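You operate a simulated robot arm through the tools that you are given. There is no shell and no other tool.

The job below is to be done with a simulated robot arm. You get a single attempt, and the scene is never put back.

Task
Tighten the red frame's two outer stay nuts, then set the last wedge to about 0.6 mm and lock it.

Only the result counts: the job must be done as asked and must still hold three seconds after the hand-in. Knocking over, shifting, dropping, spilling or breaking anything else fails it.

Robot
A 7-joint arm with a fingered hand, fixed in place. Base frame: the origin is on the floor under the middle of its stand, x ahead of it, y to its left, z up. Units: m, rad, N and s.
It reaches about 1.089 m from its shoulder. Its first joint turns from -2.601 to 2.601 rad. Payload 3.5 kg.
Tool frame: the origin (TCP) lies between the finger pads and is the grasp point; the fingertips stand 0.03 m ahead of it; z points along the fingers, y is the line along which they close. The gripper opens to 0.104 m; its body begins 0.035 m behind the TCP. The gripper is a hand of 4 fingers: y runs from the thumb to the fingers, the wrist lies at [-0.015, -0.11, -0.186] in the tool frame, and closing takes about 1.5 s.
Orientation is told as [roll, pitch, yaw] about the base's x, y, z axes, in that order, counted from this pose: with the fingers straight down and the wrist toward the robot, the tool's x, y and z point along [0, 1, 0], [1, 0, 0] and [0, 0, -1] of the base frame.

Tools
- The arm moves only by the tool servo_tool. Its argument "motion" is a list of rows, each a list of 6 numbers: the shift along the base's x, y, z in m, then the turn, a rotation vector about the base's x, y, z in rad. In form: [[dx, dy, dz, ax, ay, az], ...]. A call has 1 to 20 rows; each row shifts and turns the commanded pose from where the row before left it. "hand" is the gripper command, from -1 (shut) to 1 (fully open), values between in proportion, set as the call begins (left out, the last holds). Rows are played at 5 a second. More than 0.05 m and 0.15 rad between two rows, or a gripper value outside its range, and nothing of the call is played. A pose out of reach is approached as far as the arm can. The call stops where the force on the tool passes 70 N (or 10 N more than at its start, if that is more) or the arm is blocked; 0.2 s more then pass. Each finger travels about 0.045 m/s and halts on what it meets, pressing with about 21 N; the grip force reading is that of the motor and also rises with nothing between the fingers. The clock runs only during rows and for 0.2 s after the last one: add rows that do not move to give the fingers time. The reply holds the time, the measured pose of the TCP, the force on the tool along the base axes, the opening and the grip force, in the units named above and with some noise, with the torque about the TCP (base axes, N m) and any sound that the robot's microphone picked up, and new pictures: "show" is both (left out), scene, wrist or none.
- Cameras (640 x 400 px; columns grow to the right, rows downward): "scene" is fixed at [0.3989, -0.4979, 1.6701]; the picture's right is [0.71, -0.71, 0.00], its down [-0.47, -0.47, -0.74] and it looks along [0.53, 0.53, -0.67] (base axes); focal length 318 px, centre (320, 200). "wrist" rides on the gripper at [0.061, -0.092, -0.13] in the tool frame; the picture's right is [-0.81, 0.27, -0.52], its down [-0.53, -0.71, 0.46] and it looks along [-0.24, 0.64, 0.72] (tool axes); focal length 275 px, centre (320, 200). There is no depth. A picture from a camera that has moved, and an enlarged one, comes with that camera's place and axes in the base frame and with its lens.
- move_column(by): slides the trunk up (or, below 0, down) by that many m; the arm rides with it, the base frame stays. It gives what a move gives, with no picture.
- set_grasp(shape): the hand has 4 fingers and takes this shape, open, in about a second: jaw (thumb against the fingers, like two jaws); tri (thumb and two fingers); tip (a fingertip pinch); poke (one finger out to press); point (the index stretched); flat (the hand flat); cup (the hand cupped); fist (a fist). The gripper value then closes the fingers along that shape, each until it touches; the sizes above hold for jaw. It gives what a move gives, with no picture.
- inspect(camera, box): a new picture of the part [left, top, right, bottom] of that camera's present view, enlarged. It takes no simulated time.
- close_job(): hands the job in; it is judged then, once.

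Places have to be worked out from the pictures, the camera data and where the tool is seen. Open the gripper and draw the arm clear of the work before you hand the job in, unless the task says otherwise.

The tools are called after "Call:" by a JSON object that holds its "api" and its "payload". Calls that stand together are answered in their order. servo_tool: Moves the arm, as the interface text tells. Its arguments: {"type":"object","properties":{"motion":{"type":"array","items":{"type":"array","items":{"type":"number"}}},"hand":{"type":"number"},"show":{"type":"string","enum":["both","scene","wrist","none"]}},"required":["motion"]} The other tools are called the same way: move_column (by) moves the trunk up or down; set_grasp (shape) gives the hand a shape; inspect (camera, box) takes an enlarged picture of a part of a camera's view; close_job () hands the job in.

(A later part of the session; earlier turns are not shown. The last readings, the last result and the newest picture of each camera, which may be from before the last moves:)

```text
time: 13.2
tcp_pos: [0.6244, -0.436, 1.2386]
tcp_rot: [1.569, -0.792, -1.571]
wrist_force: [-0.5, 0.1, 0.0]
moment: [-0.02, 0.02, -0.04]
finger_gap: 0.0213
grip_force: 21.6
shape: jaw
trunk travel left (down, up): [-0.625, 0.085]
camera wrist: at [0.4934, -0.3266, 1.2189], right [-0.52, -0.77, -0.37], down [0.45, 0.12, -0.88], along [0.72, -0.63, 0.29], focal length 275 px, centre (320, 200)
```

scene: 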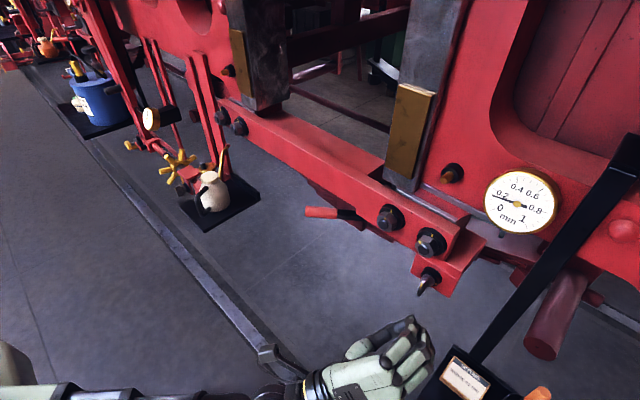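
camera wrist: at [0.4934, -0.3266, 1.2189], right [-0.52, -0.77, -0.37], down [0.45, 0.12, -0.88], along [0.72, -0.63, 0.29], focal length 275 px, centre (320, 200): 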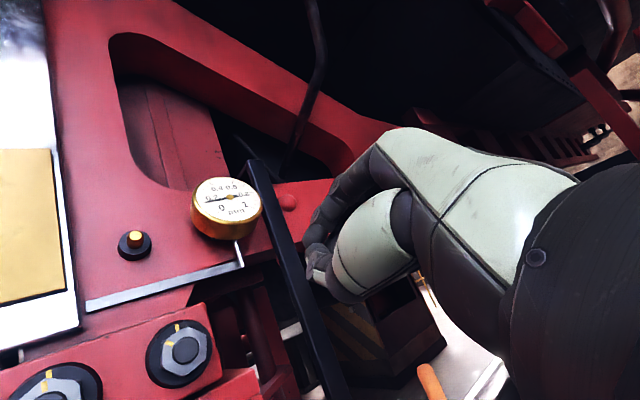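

The commanded pose has rebased to the reached one. I'll rotate the wrist to about -0.57 rad (next pair of flats), recentre on the nut axis and reopen, staying back at x≈0.62.

Call:
{"api": "servo_tool", "payload": {"motion": [[0, 0.0065, -0.002, -0.135, 0, 0], [0, 0.0065, -0.002, -0.135, 0, 0], [0, 0.0065, -0.002, -0.135, 0, 0], [0, 0.0065, -0.002, -0.135, 0, 0], [0, 0.0065, -0.002, -0.135, 0, 0], [0, 0.0065, -0.002, -0.135, 0, 0], [0, 0.0065, -0.002, -0.135, 0, 0], [0, 0.0065, -0.002, -0.135, 0, 0], [0, 0.0065, -0.002, -0.135, 0, 0], [0, 0.0055, -0.002, -0.135, 0, 0], [0, 0, 0, 0, 0, 0]], "hand": 0.35, "show": "both"}}

Call:
{"api": "inspect", "payload": {"camera": "scene", "box": [390, 200, 470, 300]}}

```text
time: 15.6
tcp_pos: [0.6259, -0.3685, 1.2209]
tcp_rot: [-1.569, -1.001, 1.569]
wrist_force: [-0.1, -0.1, 0.1]
moment: [-0.04, 0.0, -0.02]
finger_gap: 0.0698
grip_force: 0.1
shape: jaw
trunk travel left (down, up): [-0.625, 0.085]
camera wrist: at [0.4948, -0.3672, 1.1109], right [-0.52, -0.53, 0.67], down [0.45, -0.83, -0.31], along [0.72, 0.14, 0.67], focal length 275 px, centre (320, 200)
```

scene: 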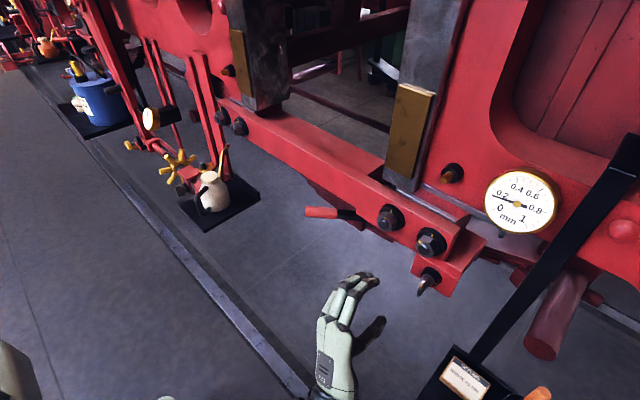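
wrist: 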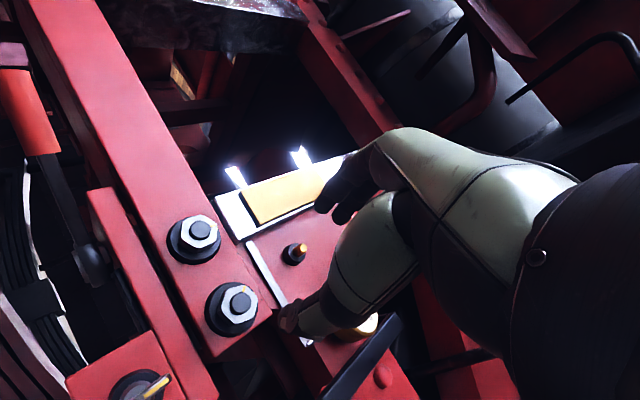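

```text
4.00 times, centred on (430, 250) of scene
camera zoom: at [0.3989, -0.4979, 1.6701], right [0.71, -0.71, 0.0], down [-0.47, -0.47, -0.74], along [0.53, 0.53, -0.67], focal length 1270 px, centre (-120, 0)
```

zoom: 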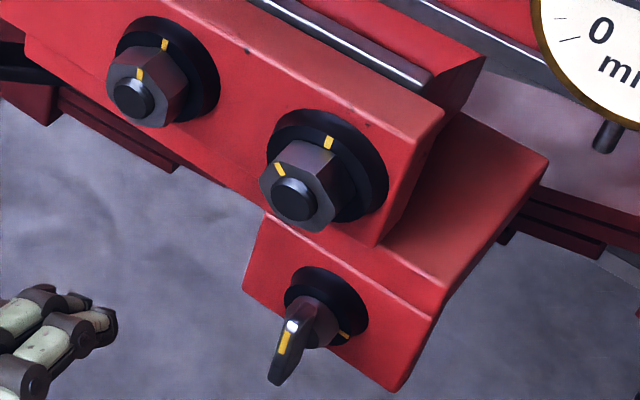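

The nut's mark is now about 55° short of the washer mark. I'll zoom the wrist view to check nut alignment with my axis and get a look at the lever pivot and lock.

Call:
{"api": "inspect", "payload": {"camera": "wrist", "box": [160, 200, 310, 350]}}

Call:
{"api": "inspect", "payload": {"camera": "wrist", "box": [0, 50, 240, 400]}}

```text
2.67 times, centred on (235, 275) of wrist
camera zoom: at [0.4948, -0.3672, 1.1109], right [-0.52, -0.53, 0.67], down [0.45, -0.83, -0.31], along [0.72, 0.14, 0.67], focal length 734 px, centre (547, 0)
```

zoom: 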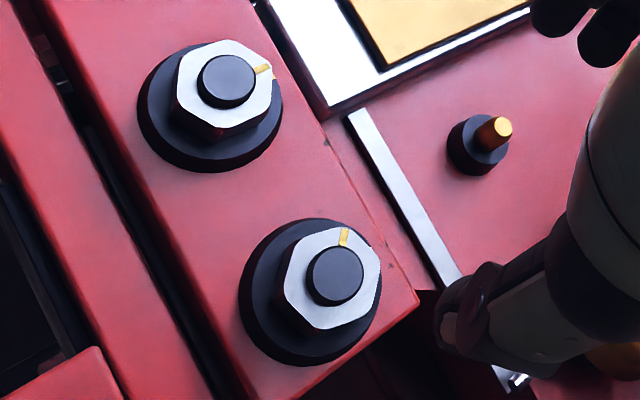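

```text
1.14 times, centred on (120, 225) of wrist
camera zoom: at [0.4948, -0.3672, 1.1109], right [-0.52, -0.53, 0.67], down [0.45, -0.83, -0.31], along [0.72, 0.14, 0.67], focal length 315 px, centre (549, 171)
```

zoom: 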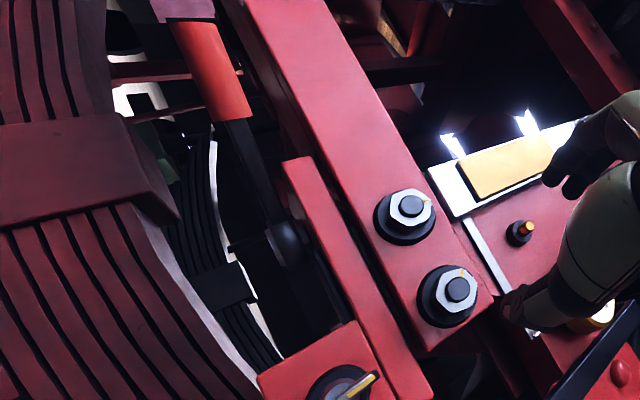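

The outer mark looks ~50° from vertical, inner mark exactly vertical. I'll zoom harder on the outer nut to measure the flat angles accurately before regripping.

Call:
{"api": "inspect", "payload": {"camera": "wrist", "box": [204, 272, 276, 344]}}

Call:
{"api": "inspect", "payload": {"camera": "scene", "box": [410, 220, 460, 270]}}

```text
5.56 times, centred on (240, 308) of wrist
camera zoom: at [0.4948, -0.3672, 1.1109], right [-0.52, -0.53, 0.67], down [0.45, -0.83, -0.31], along [0.72, 0.14, 0.67], focal length 1529 px, centre (764, -400)
```

zoom: 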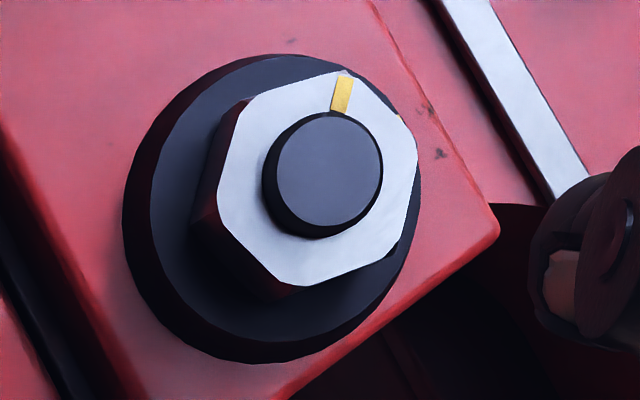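

```text
8.00 times, centred on (435, 245) of scene
camera zoom: at [0.3989, -0.4979, 1.6701], right [0.71, -0.71, 0.0], down [-0.47, -0.47, -0.74], along [0.53, 0.53, -0.67], focal length 2541 px, centre (-600, -160)
```

zoom: 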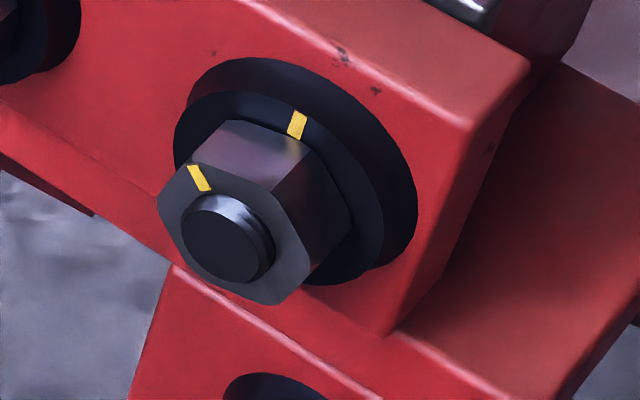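

The hex measurement shows the mark 44.5° short of vertical and flats at wrist angles of -14.5° or -74.5°. I'll go to -74.5° (so the 45° turn ends within the reachable range), still at x≈0.63.

Call:
{"api": "servo_tool", "payload": {"motion": [[0, 0, -0.001, -0.122, 0, 0], [0, 0, -0.001, -0.122, 0, 0], [0, -0.001, -0.001, -0.122, 0, 0], [0, 0, -0.001, -0.122, 0, 0], [0, 0, 0, -0.122, 0, 0], [0, 0, 0, -0.12, 0, 0], [0, 0, 0, 0, 0, 0]], "show": "both"}}

Call:
{"api": "inspect", "payload": {"camera": "wrist", "box": [180, 180, 380, 380]}}

```text
time: 17.2
tcp_pos: [0.6253, -0.371, 1.2165]
tcp_rot: [-1.571, -0.27, 1.569]
wrist_force: [0.3, 0.3, -0.2]
moment: [0.0, 0.0, 0.0]
finger_gap: 0.0698
grip_force: 0.0
shape: jaw
trunk travel left (down, up): [-0.625, 0.085]
camera wrist: at [0.4947, -0.4421, 1.1338], right [-0.52, 0.05, 0.85], down [0.45, -0.83, 0.32], along [0.73, 0.56, 0.41], focal length 275 px, centre (320, 200)
```

scene: 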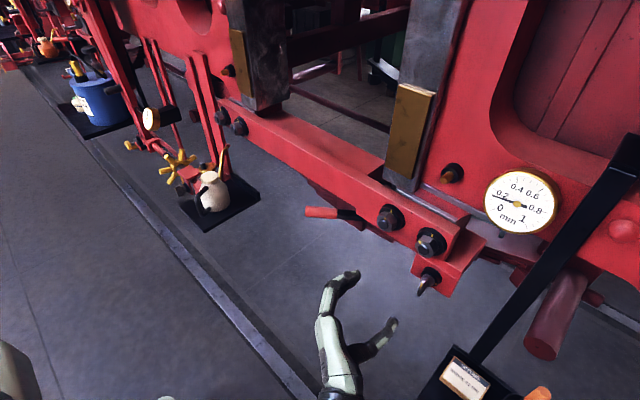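
wrist: 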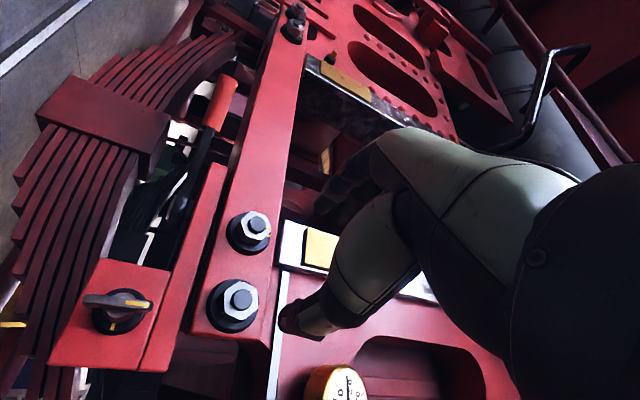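

```text
2.00 times, centred on (280, 280) of wrist
camera zoom: at [0.4947, -0.4421, 1.1338], right [-0.52, 0.05, 0.85], down [0.45, -0.83, 0.32], along [0.73, 0.56, 0.41], focal length 551 px, centre (400, 40)
```

zoom: 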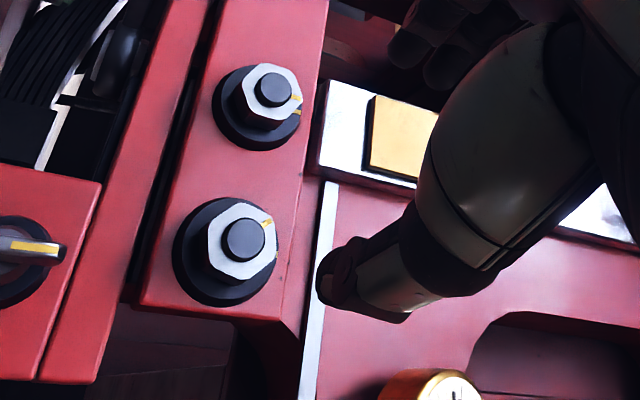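

This pose is reached fine, and the camera sees knob and nuts straight on. Zooming on the lock knob and lever for planning later.

Call:
{"api": "inspect", "payload": {"camera": "wrist", "box": [50, 250, 190, 380]}}

Call:
{"api": "inspect", "payload": {"camera": "wrist", "box": [130, 60, 300, 260]}}

Call:
{"api": "inspect", "payload": {"camera": "wrist", "box": [190, 260, 280, 350]}}

```text
3.08 times, centred on (120, 315) of wrist
camera zoom: at [0.4947, -0.4421, 1.1338], right [-0.52, 0.05, 0.85], down [0.45, -0.83, 0.32], along [0.73, 0.56, 0.41], focal length 847 px, centre (935, -154)
```

zoom: 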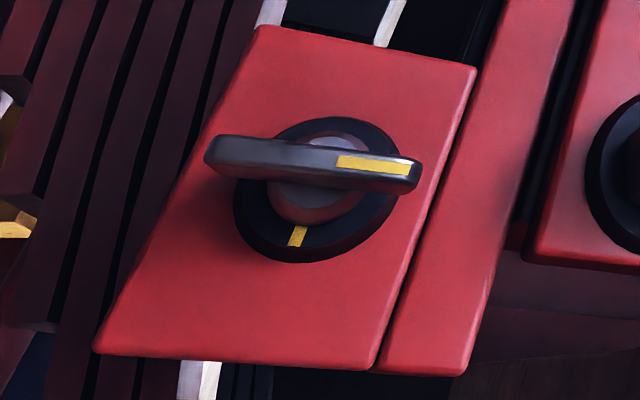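

```text
2.00 times, centred on (215, 160) of wrist
camera zoom: at [0.4947, -0.4421, 1.1338], right [-0.52, 0.05, 0.85], down [0.45, -0.83, 0.32], along [0.73, 0.56, 0.41], focal length 551 px, centre (530, 280)
```

zoom: 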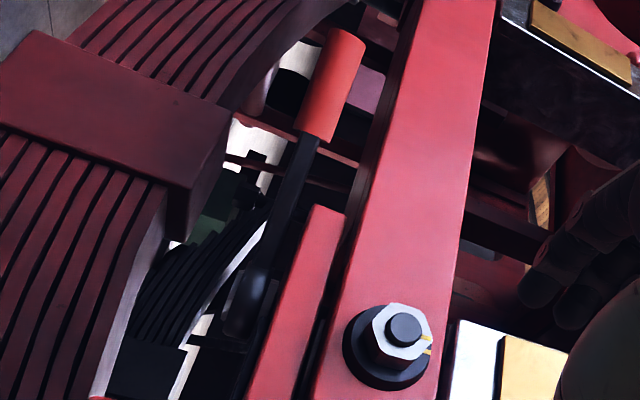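

```text
4.44 times, centred on (235, 305) of wrist
camera zoom: at [0.4947, -0.4421, 1.1338], right [-0.52, 0.05, 0.85], down [0.45, -0.83, 0.32], along [0.73, 0.56, 0.41], focal length 1224 px, centre (698, -267)
```

zoom: 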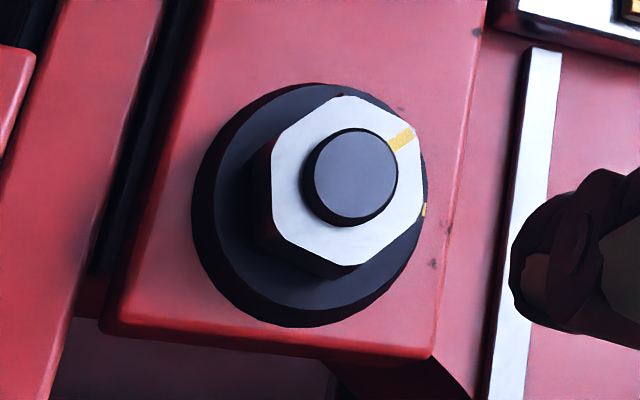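

The lock knob is a T-bar with its yellow line pointing up and the lock mark at 3 o'clock, so locking will be a quarter turn clockwise. Nut alignment confirms 44.8° to go; I'll advance onto the nut now.

Call:
{"api": "servo_tool", "payload": {"motion": [[0.04, 0, 0, 0, 0, 0], [0.04, 0, 0, 0, 0, 0], [0.04, 0, 0, 0, 0, 0], [0.02, 0, 0, 0, 0, 0], [0.011, 0, 0, 0, 0, 0], [0, 0, 0, 0, 0, 0]], "show": "both"}}

Call:
{"api": "inspect", "payload": {"camera": "wrist", "box": [220, 180, 380, 340]}}

Call:
{"api": "inspect", "payload": {"camera": "scene", "box": [380, 200, 480, 300]}}

```text
time: 18.6
tcp_pos: [0.7776, -0.3695, 1.2179]
tcp_rot: [-1.572, -0.272, 1.569]
wrist_force: [-0.7, 0.3, -0.3]
moment: [0.03, 0.0, 0.0]
finger_gap: 0.0701
grip_force: 0.1
shape: jaw
trunk travel left (down, up): [-0.625, 0.085]
camera wrist: at [0.6464, -0.4414, 1.1346], right [-0.52, 0.05, 0.85], down [0.45, -0.83, 0.32], along [0.73, 0.55, 0.41], focal length 275 px, centre (320, 200)
```

scene: 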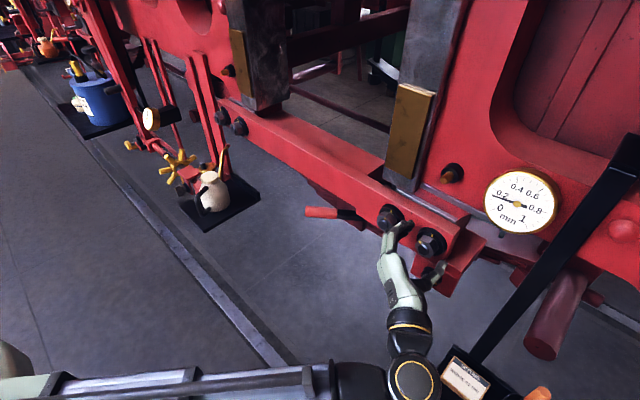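
wrist: 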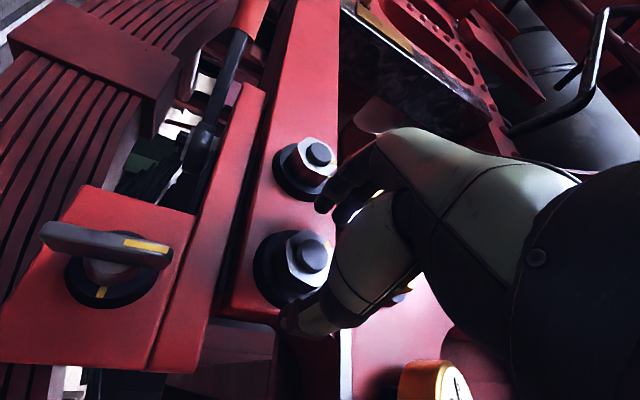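

```text
2.50 times, centred on (300, 260) of wrist
camera zoom: at [0.6464, -0.4414, 1.1346], right [-0.52, 0.05, 0.85], down [0.45, -0.83, 0.32], along [0.73, 0.55, 0.41], focal length 688 px, centre (370, 50)
```

zoom: 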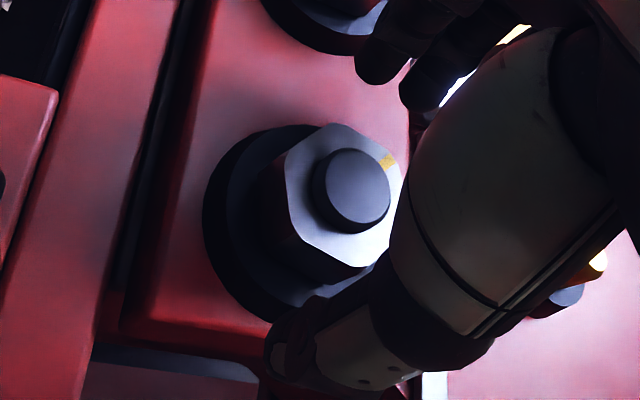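

```text
4.00 times, centred on (430, 250) of scene
camera zoom: at [0.3989, -0.4979, 1.6701], right [0.71, -0.71, 0.0], down [-0.47, -0.47, -0.74], along [0.53, 0.53, -0.67], focal length 1270 px, centre (-120, 0)
```

zoom: 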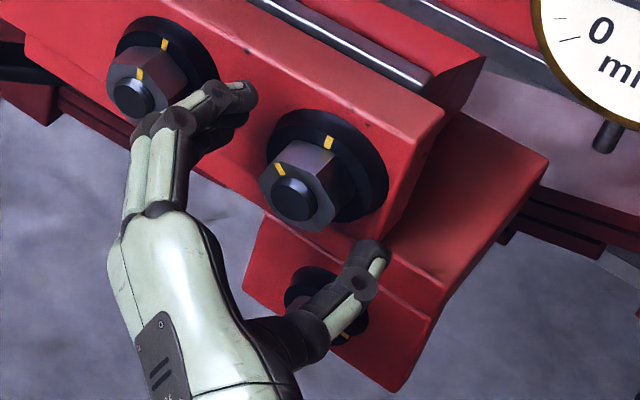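

Fingers are on the left and thumb on the right-below of the nut, clear of neighbours. Closing the grip.

Call:
{"api": "servo_tool", "payload": {"motion": [[0, 0, 0, 0, 0, 0], [0, 0, 0, 0, 0, 0], [0, 0, 0, 0, 0, 0], [0, 0, 0, 0, 0, 0], [0, 0, 0, 0, 0, 0], [0, 0, 0, 0, 0, 0], [0, 0, 0, 0, 0, 0]], "hand": -1, "show": "both"}}

Call:
{"api": "inspect", "payload": {"camera": "wrist", "box": [220, 180, 380, 340]}}

Call:
{"api": "inspect", "payload": {"camera": "scene", "box": [380, 200, 480, 300]}}

```text
time: 20.2
tcp_pos: [0.775, -0.3698, 1.2183]
tcp_rot: [-1.571, -0.271, 1.57]
wrist_force: [-5.1, -2.5, 0.4]
moment: [-0.01, 0.01, -0.13]
finger_gap: 0.0295
grip_force: 21.6
shape: jaw
trunk travel left (down, up): [-0.625, 0.085]
camera wrist: at [0.6455, -0.4419, 1.1349], right [-0.52, 0.05, 0.85], down [0.45, -0.83, 0.32], along [0.73, 0.55, 0.41], focal length 275 px, centre (320, 200)
```

scene: 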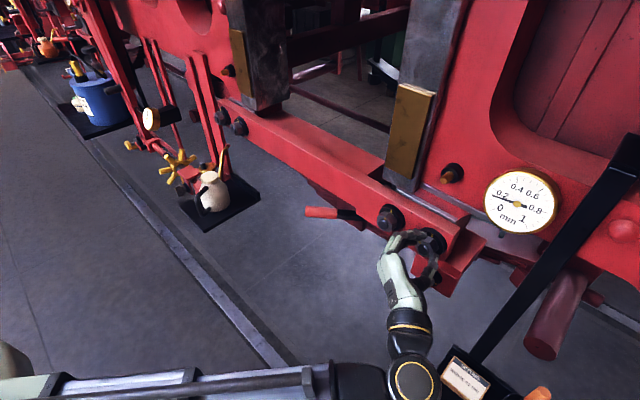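
wrist: 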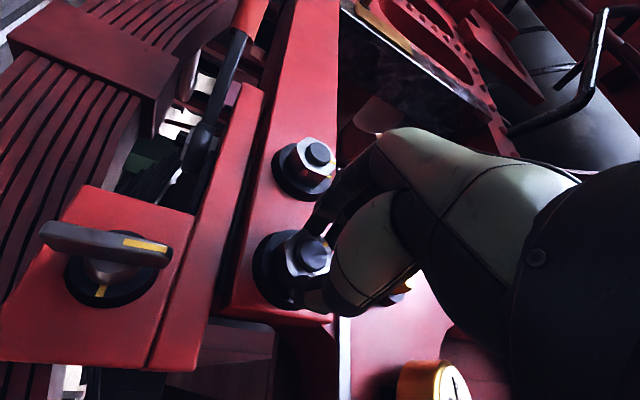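

```text
2.50 times, centred on (300, 260) of wrist
camera zoom: at [0.6455, -0.4419, 1.1349], right [-0.52, 0.05, 0.85], down [0.45, -0.83, 0.32], along [0.73, 0.55, 0.41], focal length 688 px, centre (370, 50)
```

zoom: 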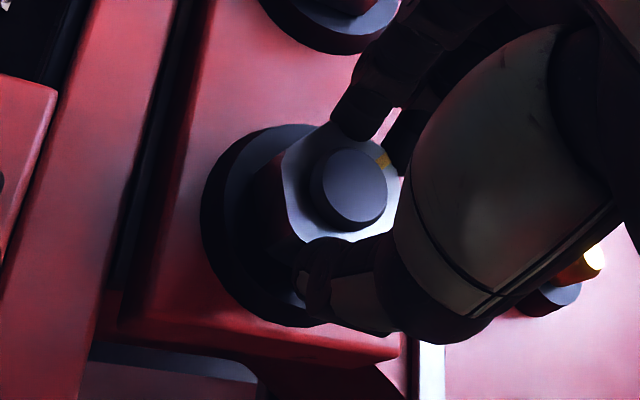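

```text
4.00 times, centred on (430, 250) of scene
camera zoom: at [0.3989, -0.4979, 1.6701], right [0.71, -0.71, 0.0], down [-0.47, -0.47, -0.74], along [0.53, 0.53, -0.67], focal length 1270 px, centre (-120, 0)
```

zoom: 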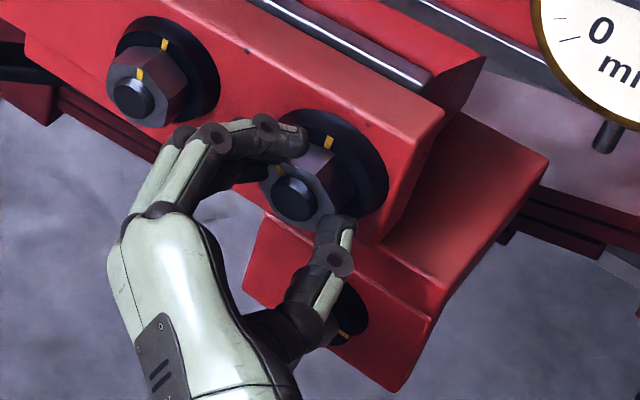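

Good grip across the flats. Turning clockwise, first 0.5 rad of the 0.78 needed.

Call:
{"api": "servo_tool", "payload": {"motion": [[0, 0, 0, 0.1, 0, 0], [0, 0, 0, 0.1, 0, 0], [0, 0, 0, 0.1, 0, 0], [0, 0, 0, 0.1, 0, 0], [0, 0, 0, 0.1, 0, 0], [0, 0, 0, 0, 0, 0]], "show": "both"}}

Call:
{"api": "inspect", "payload": {"camera": "wrist", "box": [220, 180, 380, 340]}}

Call:
{"api": "inspect", "payload": {"camera": "scene", "box": [380, 200, 480, 300]}}

```text
time: 21.6
tcp_pos: [0.7762, -0.3708, 1.2173]
tcp_rot: [-1.569, -0.772, 1.571]
wrist_force: [-3.0, -1.3, -2.6]
moment: [-0.08, 0.02, -0.01]
finger_gap: 0.0289
grip_force: 21.0
shape: jaw
trunk travel left (down, up): [-0.625, 0.085]
camera wrist: at [0.6455, -0.3932, 1.1101], right [-0.52, -0.37, 0.77], down [0.46, -0.88, -0.12], along [0.72, 0.29, 0.62], focal length 275 px, centre (320, 200)
```

scene: 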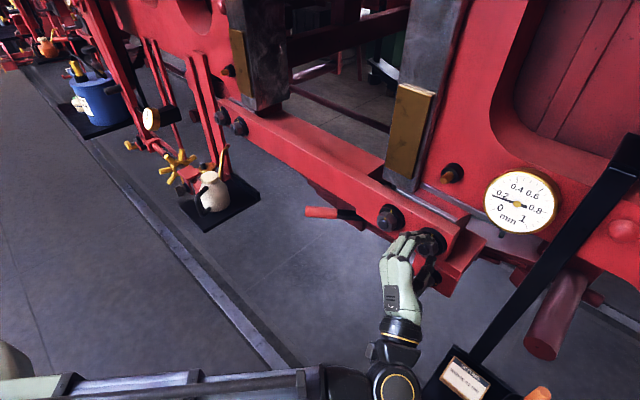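
wrist: 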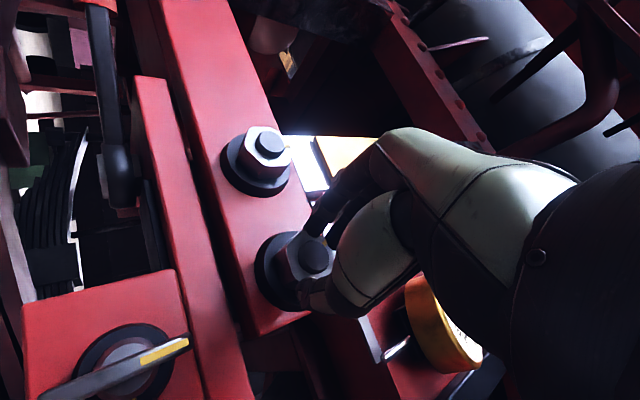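

```text
2.50 times, centred on (300, 260) of wrist
camera zoom: at [0.6455, -0.3932, 1.1101], right [-0.52, -0.37, 0.77], down [0.46, -0.88, -0.12], along [0.72, 0.29, 0.62], focal length 688 px, centre (370, 50)
```

zoom: 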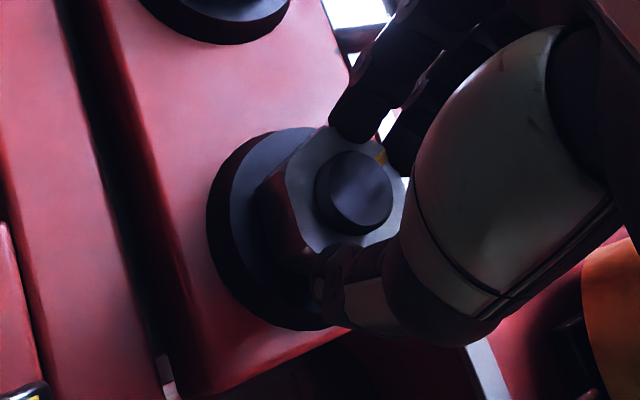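

```text
4.00 times, centred on (430, 250) of scene
camera zoom: at [0.3989, -0.4979, 1.6701], right [0.71, -0.71, 0.0], down [-0.47, -0.47, -0.74], along [0.53, 0.53, -0.67], focal length 1270 px, centre (-120, 0)
```

zoom: 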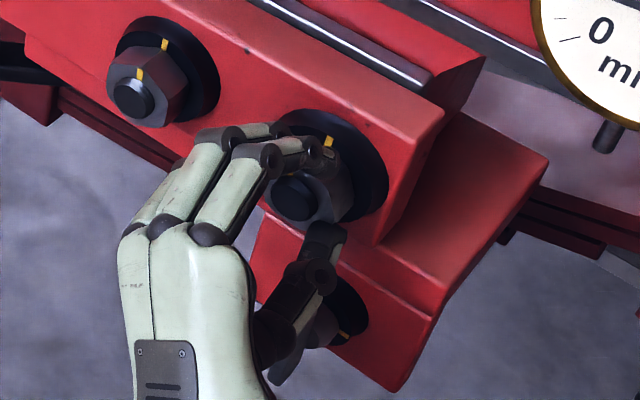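

The nut follows the hand. Turning the remaining ~0.28 rad gently.

Call:
{"api": "servo_tool", "payload": {"motion": [[0, 0, 0, 0.07, 0, 0], [0, 0, 0, 0.07, 0, 0], [0, 0, 0, 0.07, 0, 0], [0, 0, 0, 0.06, 0, 0], [0, 0, 0, 0, 0, 0]], "show": "both"}}

Call:
{"api": "inspect", "payload": {"camera": "wrist", "box": [220, 180, 380, 340]}}

Call:
{"api": "inspect", "payload": {"camera": "scene", "box": [410, 220, 460, 270]}}

```text
time: 22.8
tcp_pos: [0.7749, -0.3695, 1.2179]
tcp_rot: [-1.57, -1.045, 1.571]
wrist_force: [-3.6, 0.1, -1.2]
moment: [-0.1, -0.02, -0.01]
finger_gap: 0.0277
grip_force: 21.4
shape: jaw
trunk travel left (down, up): [-0.625, 0.085]
camera wrist: at [0.6453, -0.3635, 1.1077], right [-0.52, -0.56, 0.65], down [0.46, -0.82, -0.35], along [0.72, 0.11, 0.68], focal length 275 px, centre (320, 200)
```

scene: 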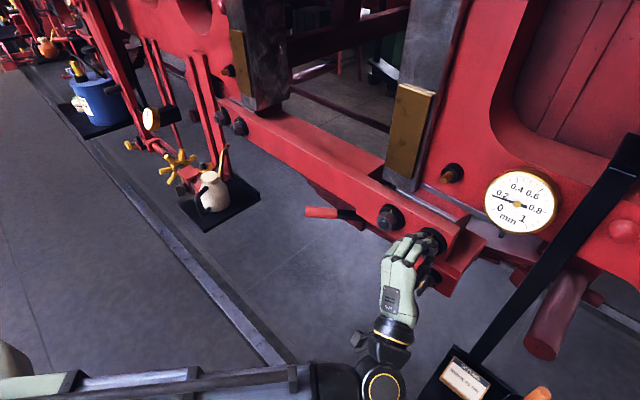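
wrist: 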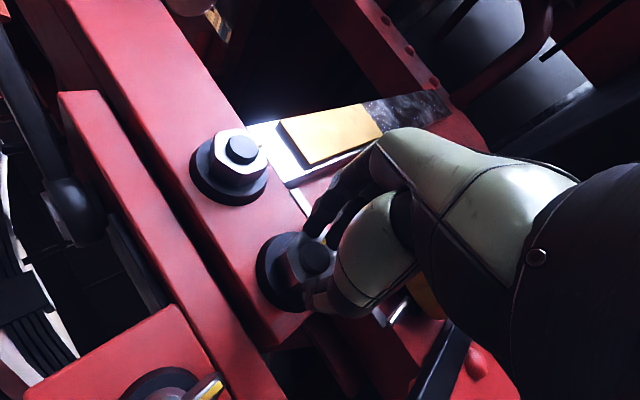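

```text
2.50 times, centred on (300, 260) of wrist
camera zoom: at [0.6453, -0.3635, 1.1077], right [-0.52, -0.56, 0.65], down [0.46, -0.82, -0.35], along [0.72, 0.11, 0.68], focal length 688 px, centre (370, 50)
```

zoom: 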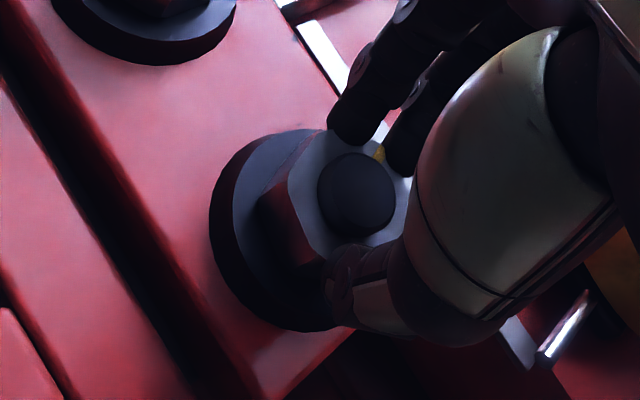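

```text
8.00 times, centred on (435, 245) of scene
camera zoom: at [0.3989, -0.4979, 1.6701], right [0.71, -0.71, 0.0], down [-0.47, -0.47, -0.74], along [0.53, 0.53, -0.67], focal length 2541 px, centre (-600, -160)
```

zoom: 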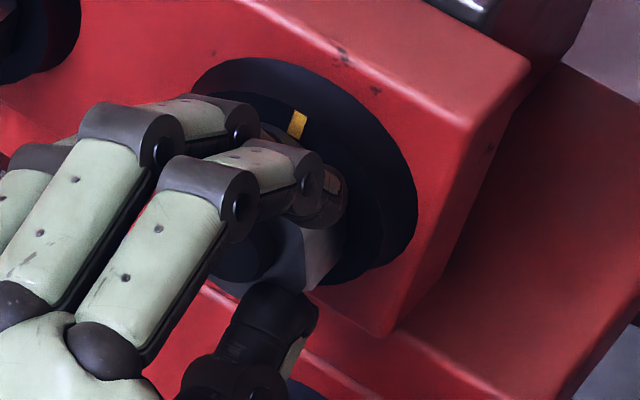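

The wrist has turned 0.77 rad total with a slowly rising torque. I'll open the fingers and back off a bit to check the mark alignment.

Call:
{"api": "servo_tool", "payload": {"motion": [[0, 0, 0, 0, 0, 0], [0, 0, 0, 0, 0, 0], [0, 0, 0, 0, 0, 0], [0, 0, 0, 0, 0, 0], [-0.04, 0, 0, 0, 0, 0], [-0.05, 0, 0, 0, 0, 0], [-0.05, 0, 0, 0, 0, 0]], "hand": 0.35, "show": "both"}}

Call:
{"api": "inspect", "payload": {"camera": "wrist", "box": [190, 200, 310, 340]}}

Call:
{"api": "inspect", "payload": {"camera": "scene", "box": [370, 190, 470, 290]}}

```text
time: 24.4
tcp_pos: [0.6349, -0.372, 1.2168]
tcp_rot: [-1.571, -1.041, 1.57]
wrist_force: [0.6, -0.4, -0.9]
moment: [-0.02, 0.0, 0.02]
finger_gap: 0.0698
grip_force: 0.0
shape: jaw
trunk travel left (down, up): [-0.625, 0.085]
camera wrist: at [0.5043, -0.3651, 1.1073], right [-0.52, -0.56, 0.65], down [0.46, -0.82, -0.35], along [0.72, 0.12, 0.68], focal length 275 px, centre (320, 200)
```

scene: 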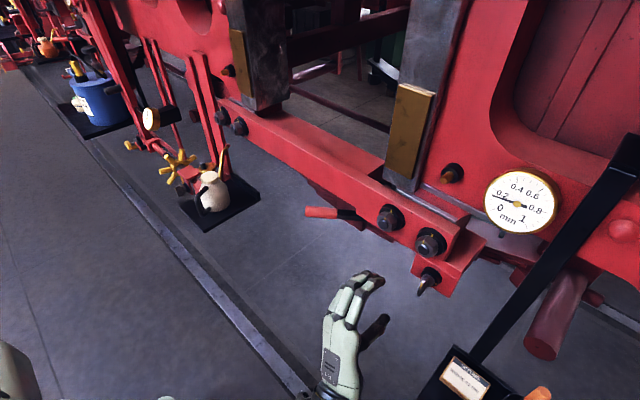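
wrist: 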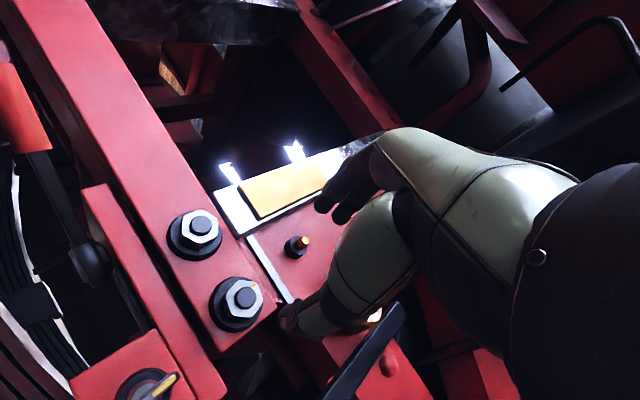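

```text
2.86 times, centred on (250, 270) of wrist
camera zoom: at [0.5043, -0.3651, 1.1073], right [-0.52, -0.56, 0.65], down [0.46, -0.82, -0.35], along [0.72, 0.12, 0.68], focal length 786 px, centre (520, 0)
```

zoom: 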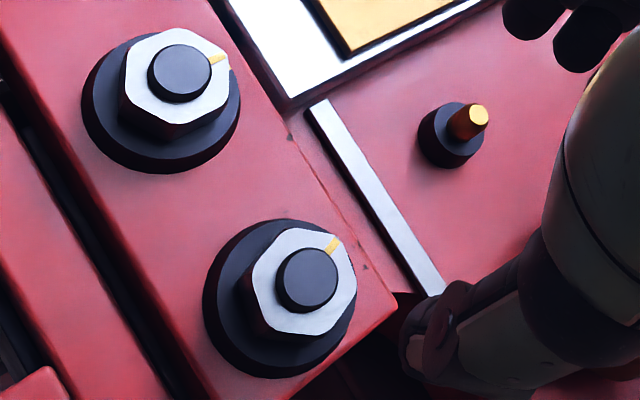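

```text
4.00 times, centred on (420, 240) of scene
camera zoom: at [0.3989, -0.4979, 1.6701], right [0.71, -0.71, 0.0], down [-0.47, -0.47, -0.74], along [0.53, 0.53, -0.67], focal length 1270 px, centre (-80, 40)
```

zoom: 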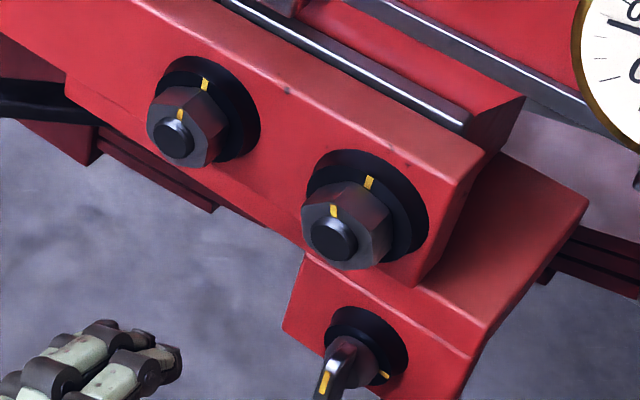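

The outer mark is close but still looks short of the inner one's alignment. Zooming in to measure the remaining angle.

Call:
{"api": "inspect", "payload": {"camera": "wrist", "box": [204, 265, 276, 337]}}

Call:
{"api": "inspect", "payload": {"camera": "wrist", "box": [160, 200, 232, 272]}}

Call:
{"api": "inspect", "payload": {"camera": "scene", "box": [410, 220, 460, 270]}}

Call:
{"api": "inspect", "payload": {"camera": "scene", "box": [370, 195, 420, 245]}}

```text
5.56 times, centred on (240, 301) of wrist
camera zoom: at [0.5043, -0.3651, 1.1073], right [-0.52, -0.56, 0.65], down [0.46, -0.82, -0.35], along [0.72, 0.12, 0.68], focal length 1529 px, centre (764, -361)
```

zoom: 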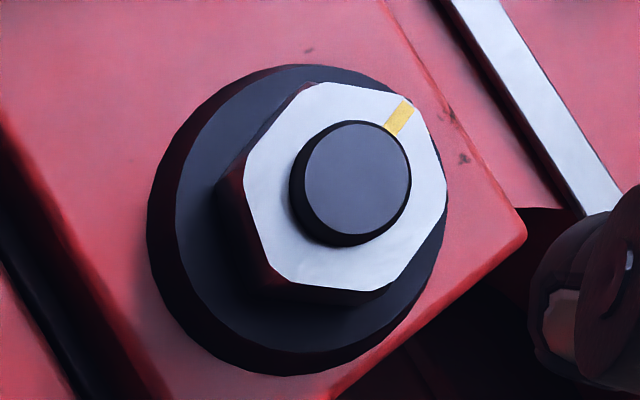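

```text
5.56 times, centred on (196, 236) of wrist
camera zoom: at [0.5043, -0.3651, 1.1073], right [-0.52, -0.56, 0.65], down [0.46, -0.82, -0.35], along [0.72, 0.12, 0.68], focal length 1529 px, centre (1009, 0)
```

zoom: 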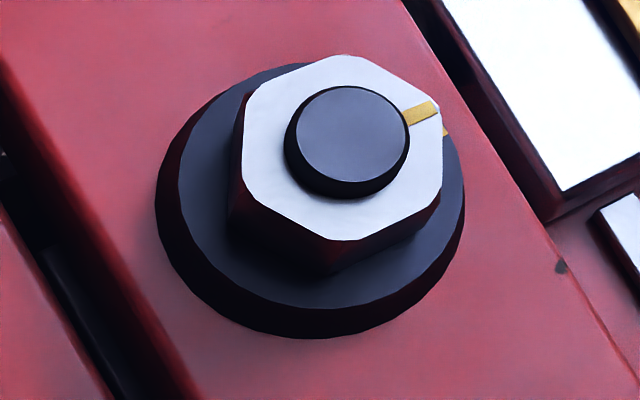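

```text
8.00 times, centred on (435, 245) of scene
camera zoom: at [0.3989, -0.4979, 1.6701], right [0.71, -0.71, 0.0], down [-0.47, -0.47, -0.74], along [0.53, 0.53, -0.67], focal length 2541 px, centre (-600, -160)
```

zoom: 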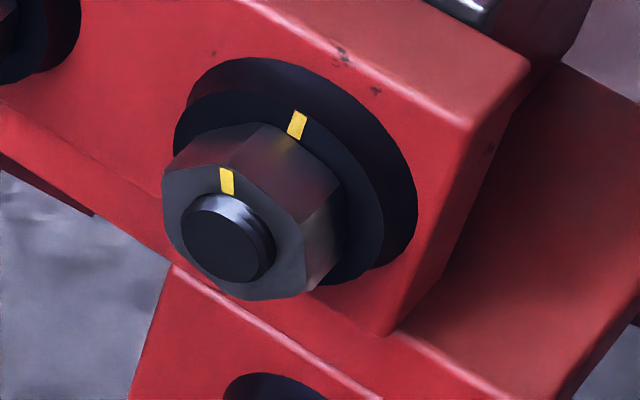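

```text
8.00 times, centred on (395, 220) of scene
camera zoom: at [0.3989, -0.4979, 1.6701], right [0.71, -0.71, 0.0], down [-0.47, -0.47, -0.74], along [0.53, 0.53, -0.67], focal length 2541 px, centre (-280, 40)
```

zoom: 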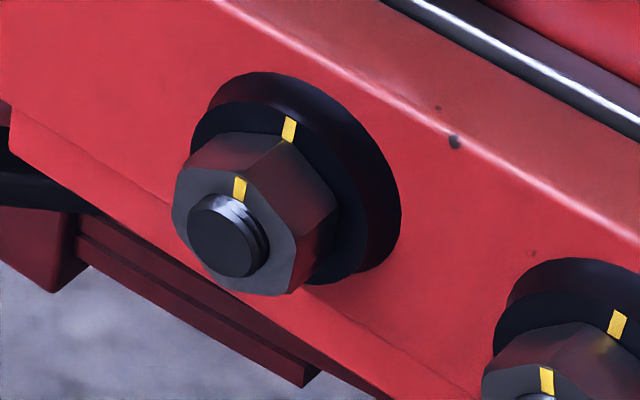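

The outer mark is still 18° short (the fingers slipped a little on the hex as torque rose). I'll regrip on the flats at wrist angle -0.84 rad, a few mm deeper, and turn further.

Call:
{"api": "servo_tool", "payload": {"motion": [[0, 0, 0, -0.1, 0, 0], [0, 0.001, 0, -0.1, 0, 0], [0, 0, 0, -0.106, 0, 0], [0.045, 0, 0, 0, 0, 0], [0.045, 0, 0, 0, 0, 0], [0.03, 0, 0, 0, 0, 0], [0.015, 0, 0, 0, 0, 0], [0.005, 0, 0, 0, 0, 0], [0.004, 0, 0, 0, 0, 0], [0, 0, 0, 0, 0, 0]], "show": "both"}}

Call:
{"api": "inspect", "payload": {"camera": "wrist", "box": [220, 180, 380, 340]}}

```text
time: 26.6
tcp_pos: [0.782, -0.3695, 1.2169]
tcp_rot: [-1.571, -0.736, 1.567]
wrist_force: [0.1, 0.6, -0.9]
moment: [0.02, 0.0, 0.0]
finger_gap: 0.0701
grip_force: 0.1
shape: jaw
trunk travel left (down, up): [-0.625, 0.085]
camera wrist: at [0.6517, -0.396, 1.1106], right [-0.52, -0.34, 0.79], down [0.45, -0.89, -0.08], along [0.72, 0.31, 0.61], focal length 275 px, centre (320, 200)
```

scene: 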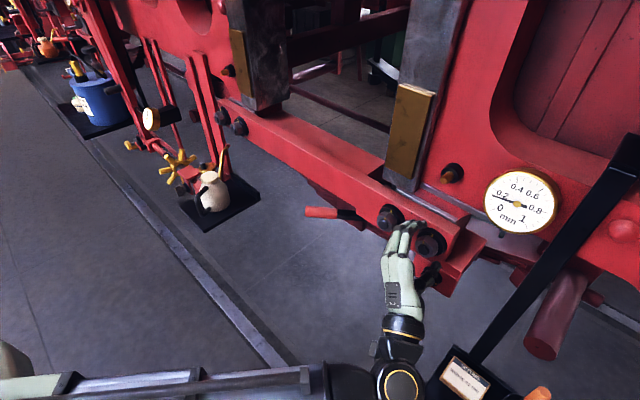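
wrist: 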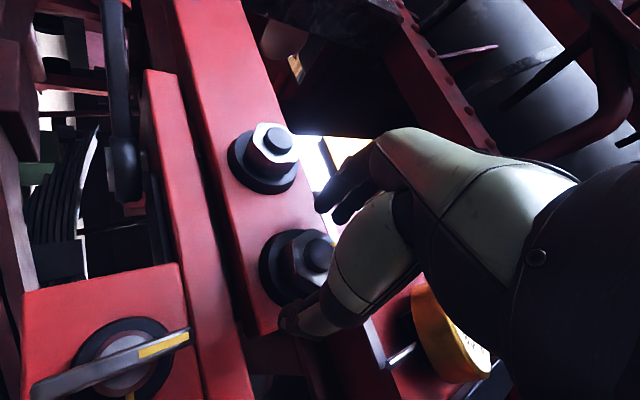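

```text
2.50 times, centred on (300, 260) of wrist
camera zoom: at [0.6517, -0.396, 1.1106], right [-0.52, -0.34, 0.79], down [0.45, -0.89, -0.08], along [0.72, 0.31, 0.61], focal length 688 px, centre (370, 50)
```

zoom: 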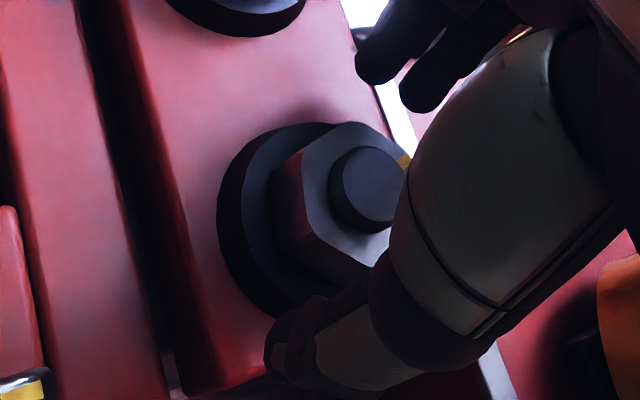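

No contact at x=0.782. I'll back off 2 mm and close.

Call:
{"api": "servo_tool", "payload": {"motion": [[-0.002, 0, 0.0005, 0, 0, 0], [0, 0, 0, 0, 0, 0], [0, 0, 0, 0, 0, 0], [0, 0, 0, 0, 0, 0], [0, 0, 0, 0, 0, 0], [0, 0, 0, 0, 0, 0], [0, 0, 0, 0, 0, 0]], "hand": -1, "show": "wrist"}}

Call:
{"api": "inspect", "payload": {"camera": "wrist", "box": [220, 180, 380, 340]}}

Call:
{"api": "inspect", "payload": {"camera": "scene", "box": [390, 205, 470, 285]}}

```text
time: 28.2
tcp_pos: [0.7798, -0.3704, 1.2166]
tcp_rot: [-1.568, -0.737, 1.57]
wrist_force: [1.0, -1.4, -1.3]
moment: [0.0, 0.01, -0.04]
finger_gap: 0.0309
grip_force: 21.0
shape: jaw
trunk travel left (down, up): [-0.625, 0.085]
camera wrist: at [0.649, -0.3964, 1.1109], right [-0.52, -0.34, 0.79], down [0.45, -0.89, -0.08], along [0.73, 0.31, 0.61], focal length 275 px, centre (320, 200)
```

wrist: 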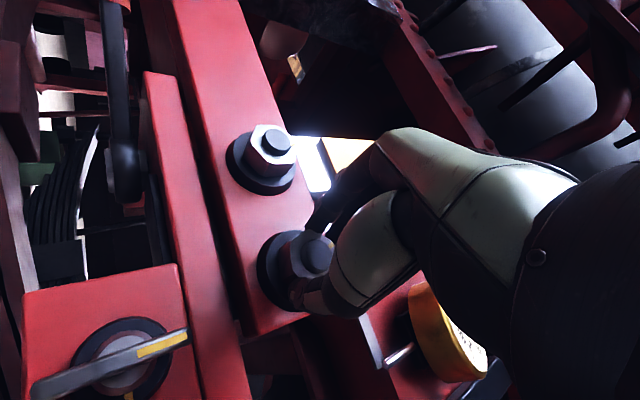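

```text
2.50 times, centred on (300, 260) of wrist
camera zoom: at [0.649, -0.3964, 1.1109], right [-0.52, -0.34, 0.79], down [0.45, -0.89, -0.08], along [0.73, 0.31, 0.61], focal length 688 px, centre (370, 50)
```

zoom: 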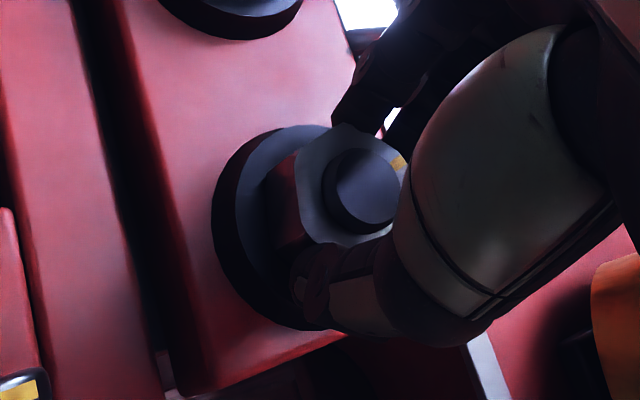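

```text
5.00 times, centred on (430, 245) of scene
camera zoom: at [0.3989, -0.4979, 1.6701], right [0.71, -0.71, 0.0], down [-0.47, -0.47, -0.74], along [0.53, 0.53, -0.67], focal length 1588 px, centre (-230, -25)
```

zoom: 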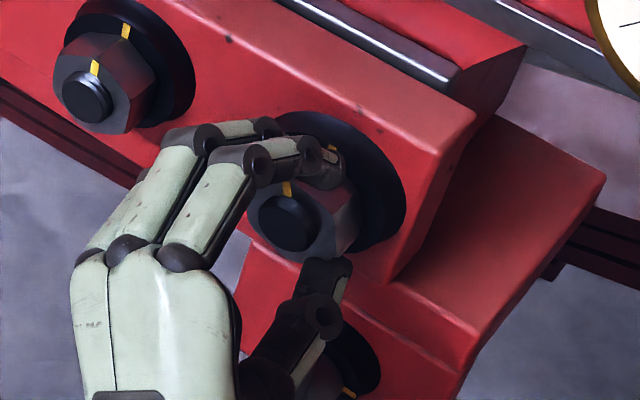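

Firm grip, gap 0.031. Turning clockwise 0.36 rad and watching torque, sounds and the mark.

Call:
{"api": "servo_tool", "payload": {"motion": [[0, 0, 0, 0.06, 0, 0], [0, 0, 0, 0.06, 0, 0], [0, 0, 0, 0.06, 0, 0], [0, 0, 0, 0.06, 0, 0], [0, 0, 0, 0.06, 0, 0], [0, 0, 0, 0.06, 0, 0], [0, 0, 0, 0, 0, 0]], "show": "wrist"}}

Call:
{"api": "inspect", "payload": {"camera": "wrist", "box": [220, 180, 380, 340]}}

Call:
{"api": "inspect", "payload": {"camera": "scene", "box": [390, 205, 470, 285]}}

```text
time: 29.8
tcp_pos: [0.7797, -0.3695, 1.2157]
tcp_rot: [-1.567, -1.095, 1.569]
wrist_force: [6.6, 0.9, -3.3]
moment: [-0.14, 0.06, 0.09]
finger_gap: 0.0295
grip_force: 20.8
shape: jaw
trunk travel left (down, up): [-0.625, 0.085]
camera wrist: at [0.6485, -0.3562, 1.1081], right [-0.52, -0.6, 0.62], down [0.45, -0.8, -0.39], along [0.73, 0.08, 0.68], focal length 275 px, centre (320, 200)
```

wrist: 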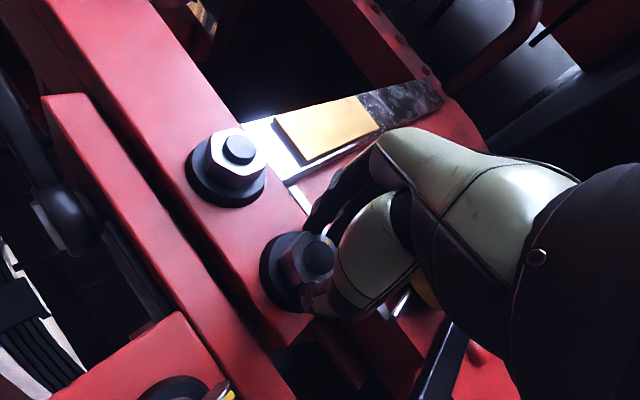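

```text
2.50 times, centred on (300, 260) of wrist
camera zoom: at [0.6485, -0.3562, 1.1081], right [-0.52, -0.6, 0.62], down [0.45, -0.8, -0.39], along [0.73, 0.08, 0.68], focal length 688 px, centre (370, 50)
```

zoom: 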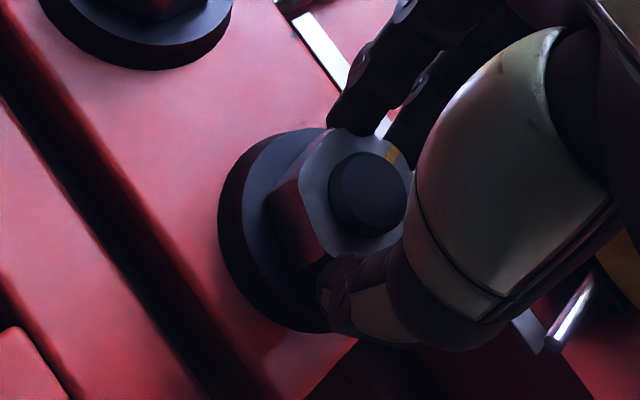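

```text
5.00 times, centred on (430, 245) of scene
camera zoom: at [0.3989, -0.4979, 1.6701], right [0.71, -0.71, 0.0], down [-0.47, -0.47, -0.74], along [0.53, 0.53, -0.67], focal length 1588 px, centre (-230, -25)
```

zoom: 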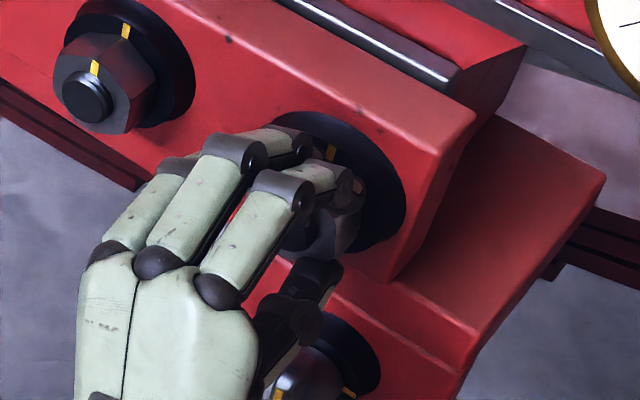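

The torque rose to 0.14 Nm and the fingers seem to be creeping on the hex. I'll keep turning another 0.3 rad and then check the mark.

Call:
{"api": "servo_tool", "payload": {"motion": [[0, 0, 0, 0.05, 0, 0], [0, 0, 0, 0.05, 0, 0], [0, 0, 0, 0.05, 0, 0], [0, 0, 0, 0.05, 0, 0], [0, 0, 0, 0.05, 0, 0], [0, 0, 0, 0.05, 0, 0], [0, 0, 0, 0, 0, 0]], "show": "wrist"}}

Call:
{"api": "inspect", "payload": {"camera": "wrist", "box": [220, 180, 380, 340]}}

Call:
{"api": "inspect", "payload": {"camera": "scene", "box": [390, 205, 470, 285]}}

```text
time: 31.4
tcp_pos: [0.7795, -0.3696, 1.217]
tcp_rot: [-1.563, -1.396, 1.561]
wrist_force: [8.8, 2.1, -1.8]
moment: [-0.22, -0.02, 0.07]
finger_gap: 0.0286
grip_force: 21.1
shape: jaw
trunk travel left (down, up): [-0.625, 0.085]
camera wrist: at [0.6483, -0.3246, 1.1173], right [-0.52, -0.75, 0.41], down [0.45, -0.65, -0.61], along [0.73, -0.13, 0.68], focal length 275 px, centre (320, 200)
```

wrist: 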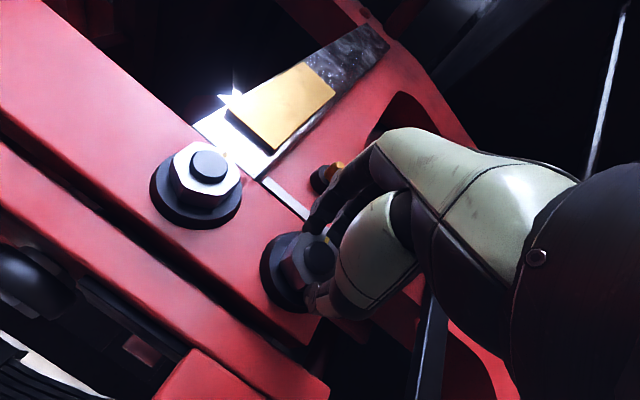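

```text
2.50 times, centred on (300, 260) of wrist
camera zoom: at [0.6483, -0.3246, 1.1173], right [-0.52, -0.75, 0.41], down [0.45, -0.65, -0.61], along [0.73, -0.13, 0.68], focal length 688 px, centre (370, 50)
```

zoom: 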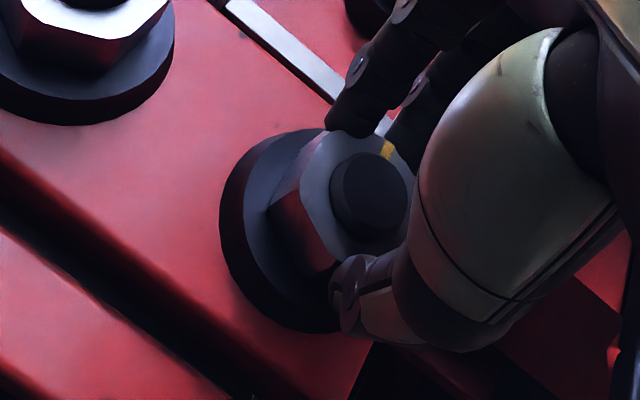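

```text
5.00 times, centred on (430, 245) of scene
camera zoom: at [0.3989, -0.4979, 1.6701], right [0.71, -0.71, 0.0], down [-0.47, -0.47, -0.74], along [0.53, 0.53, -0.67], focal length 1588 px, centre (-230, -25)
```

zoom: 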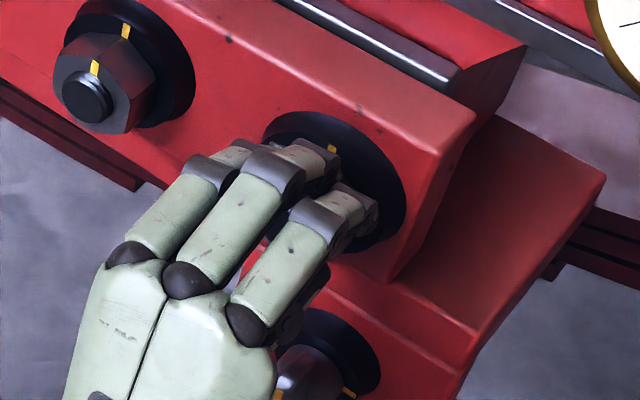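

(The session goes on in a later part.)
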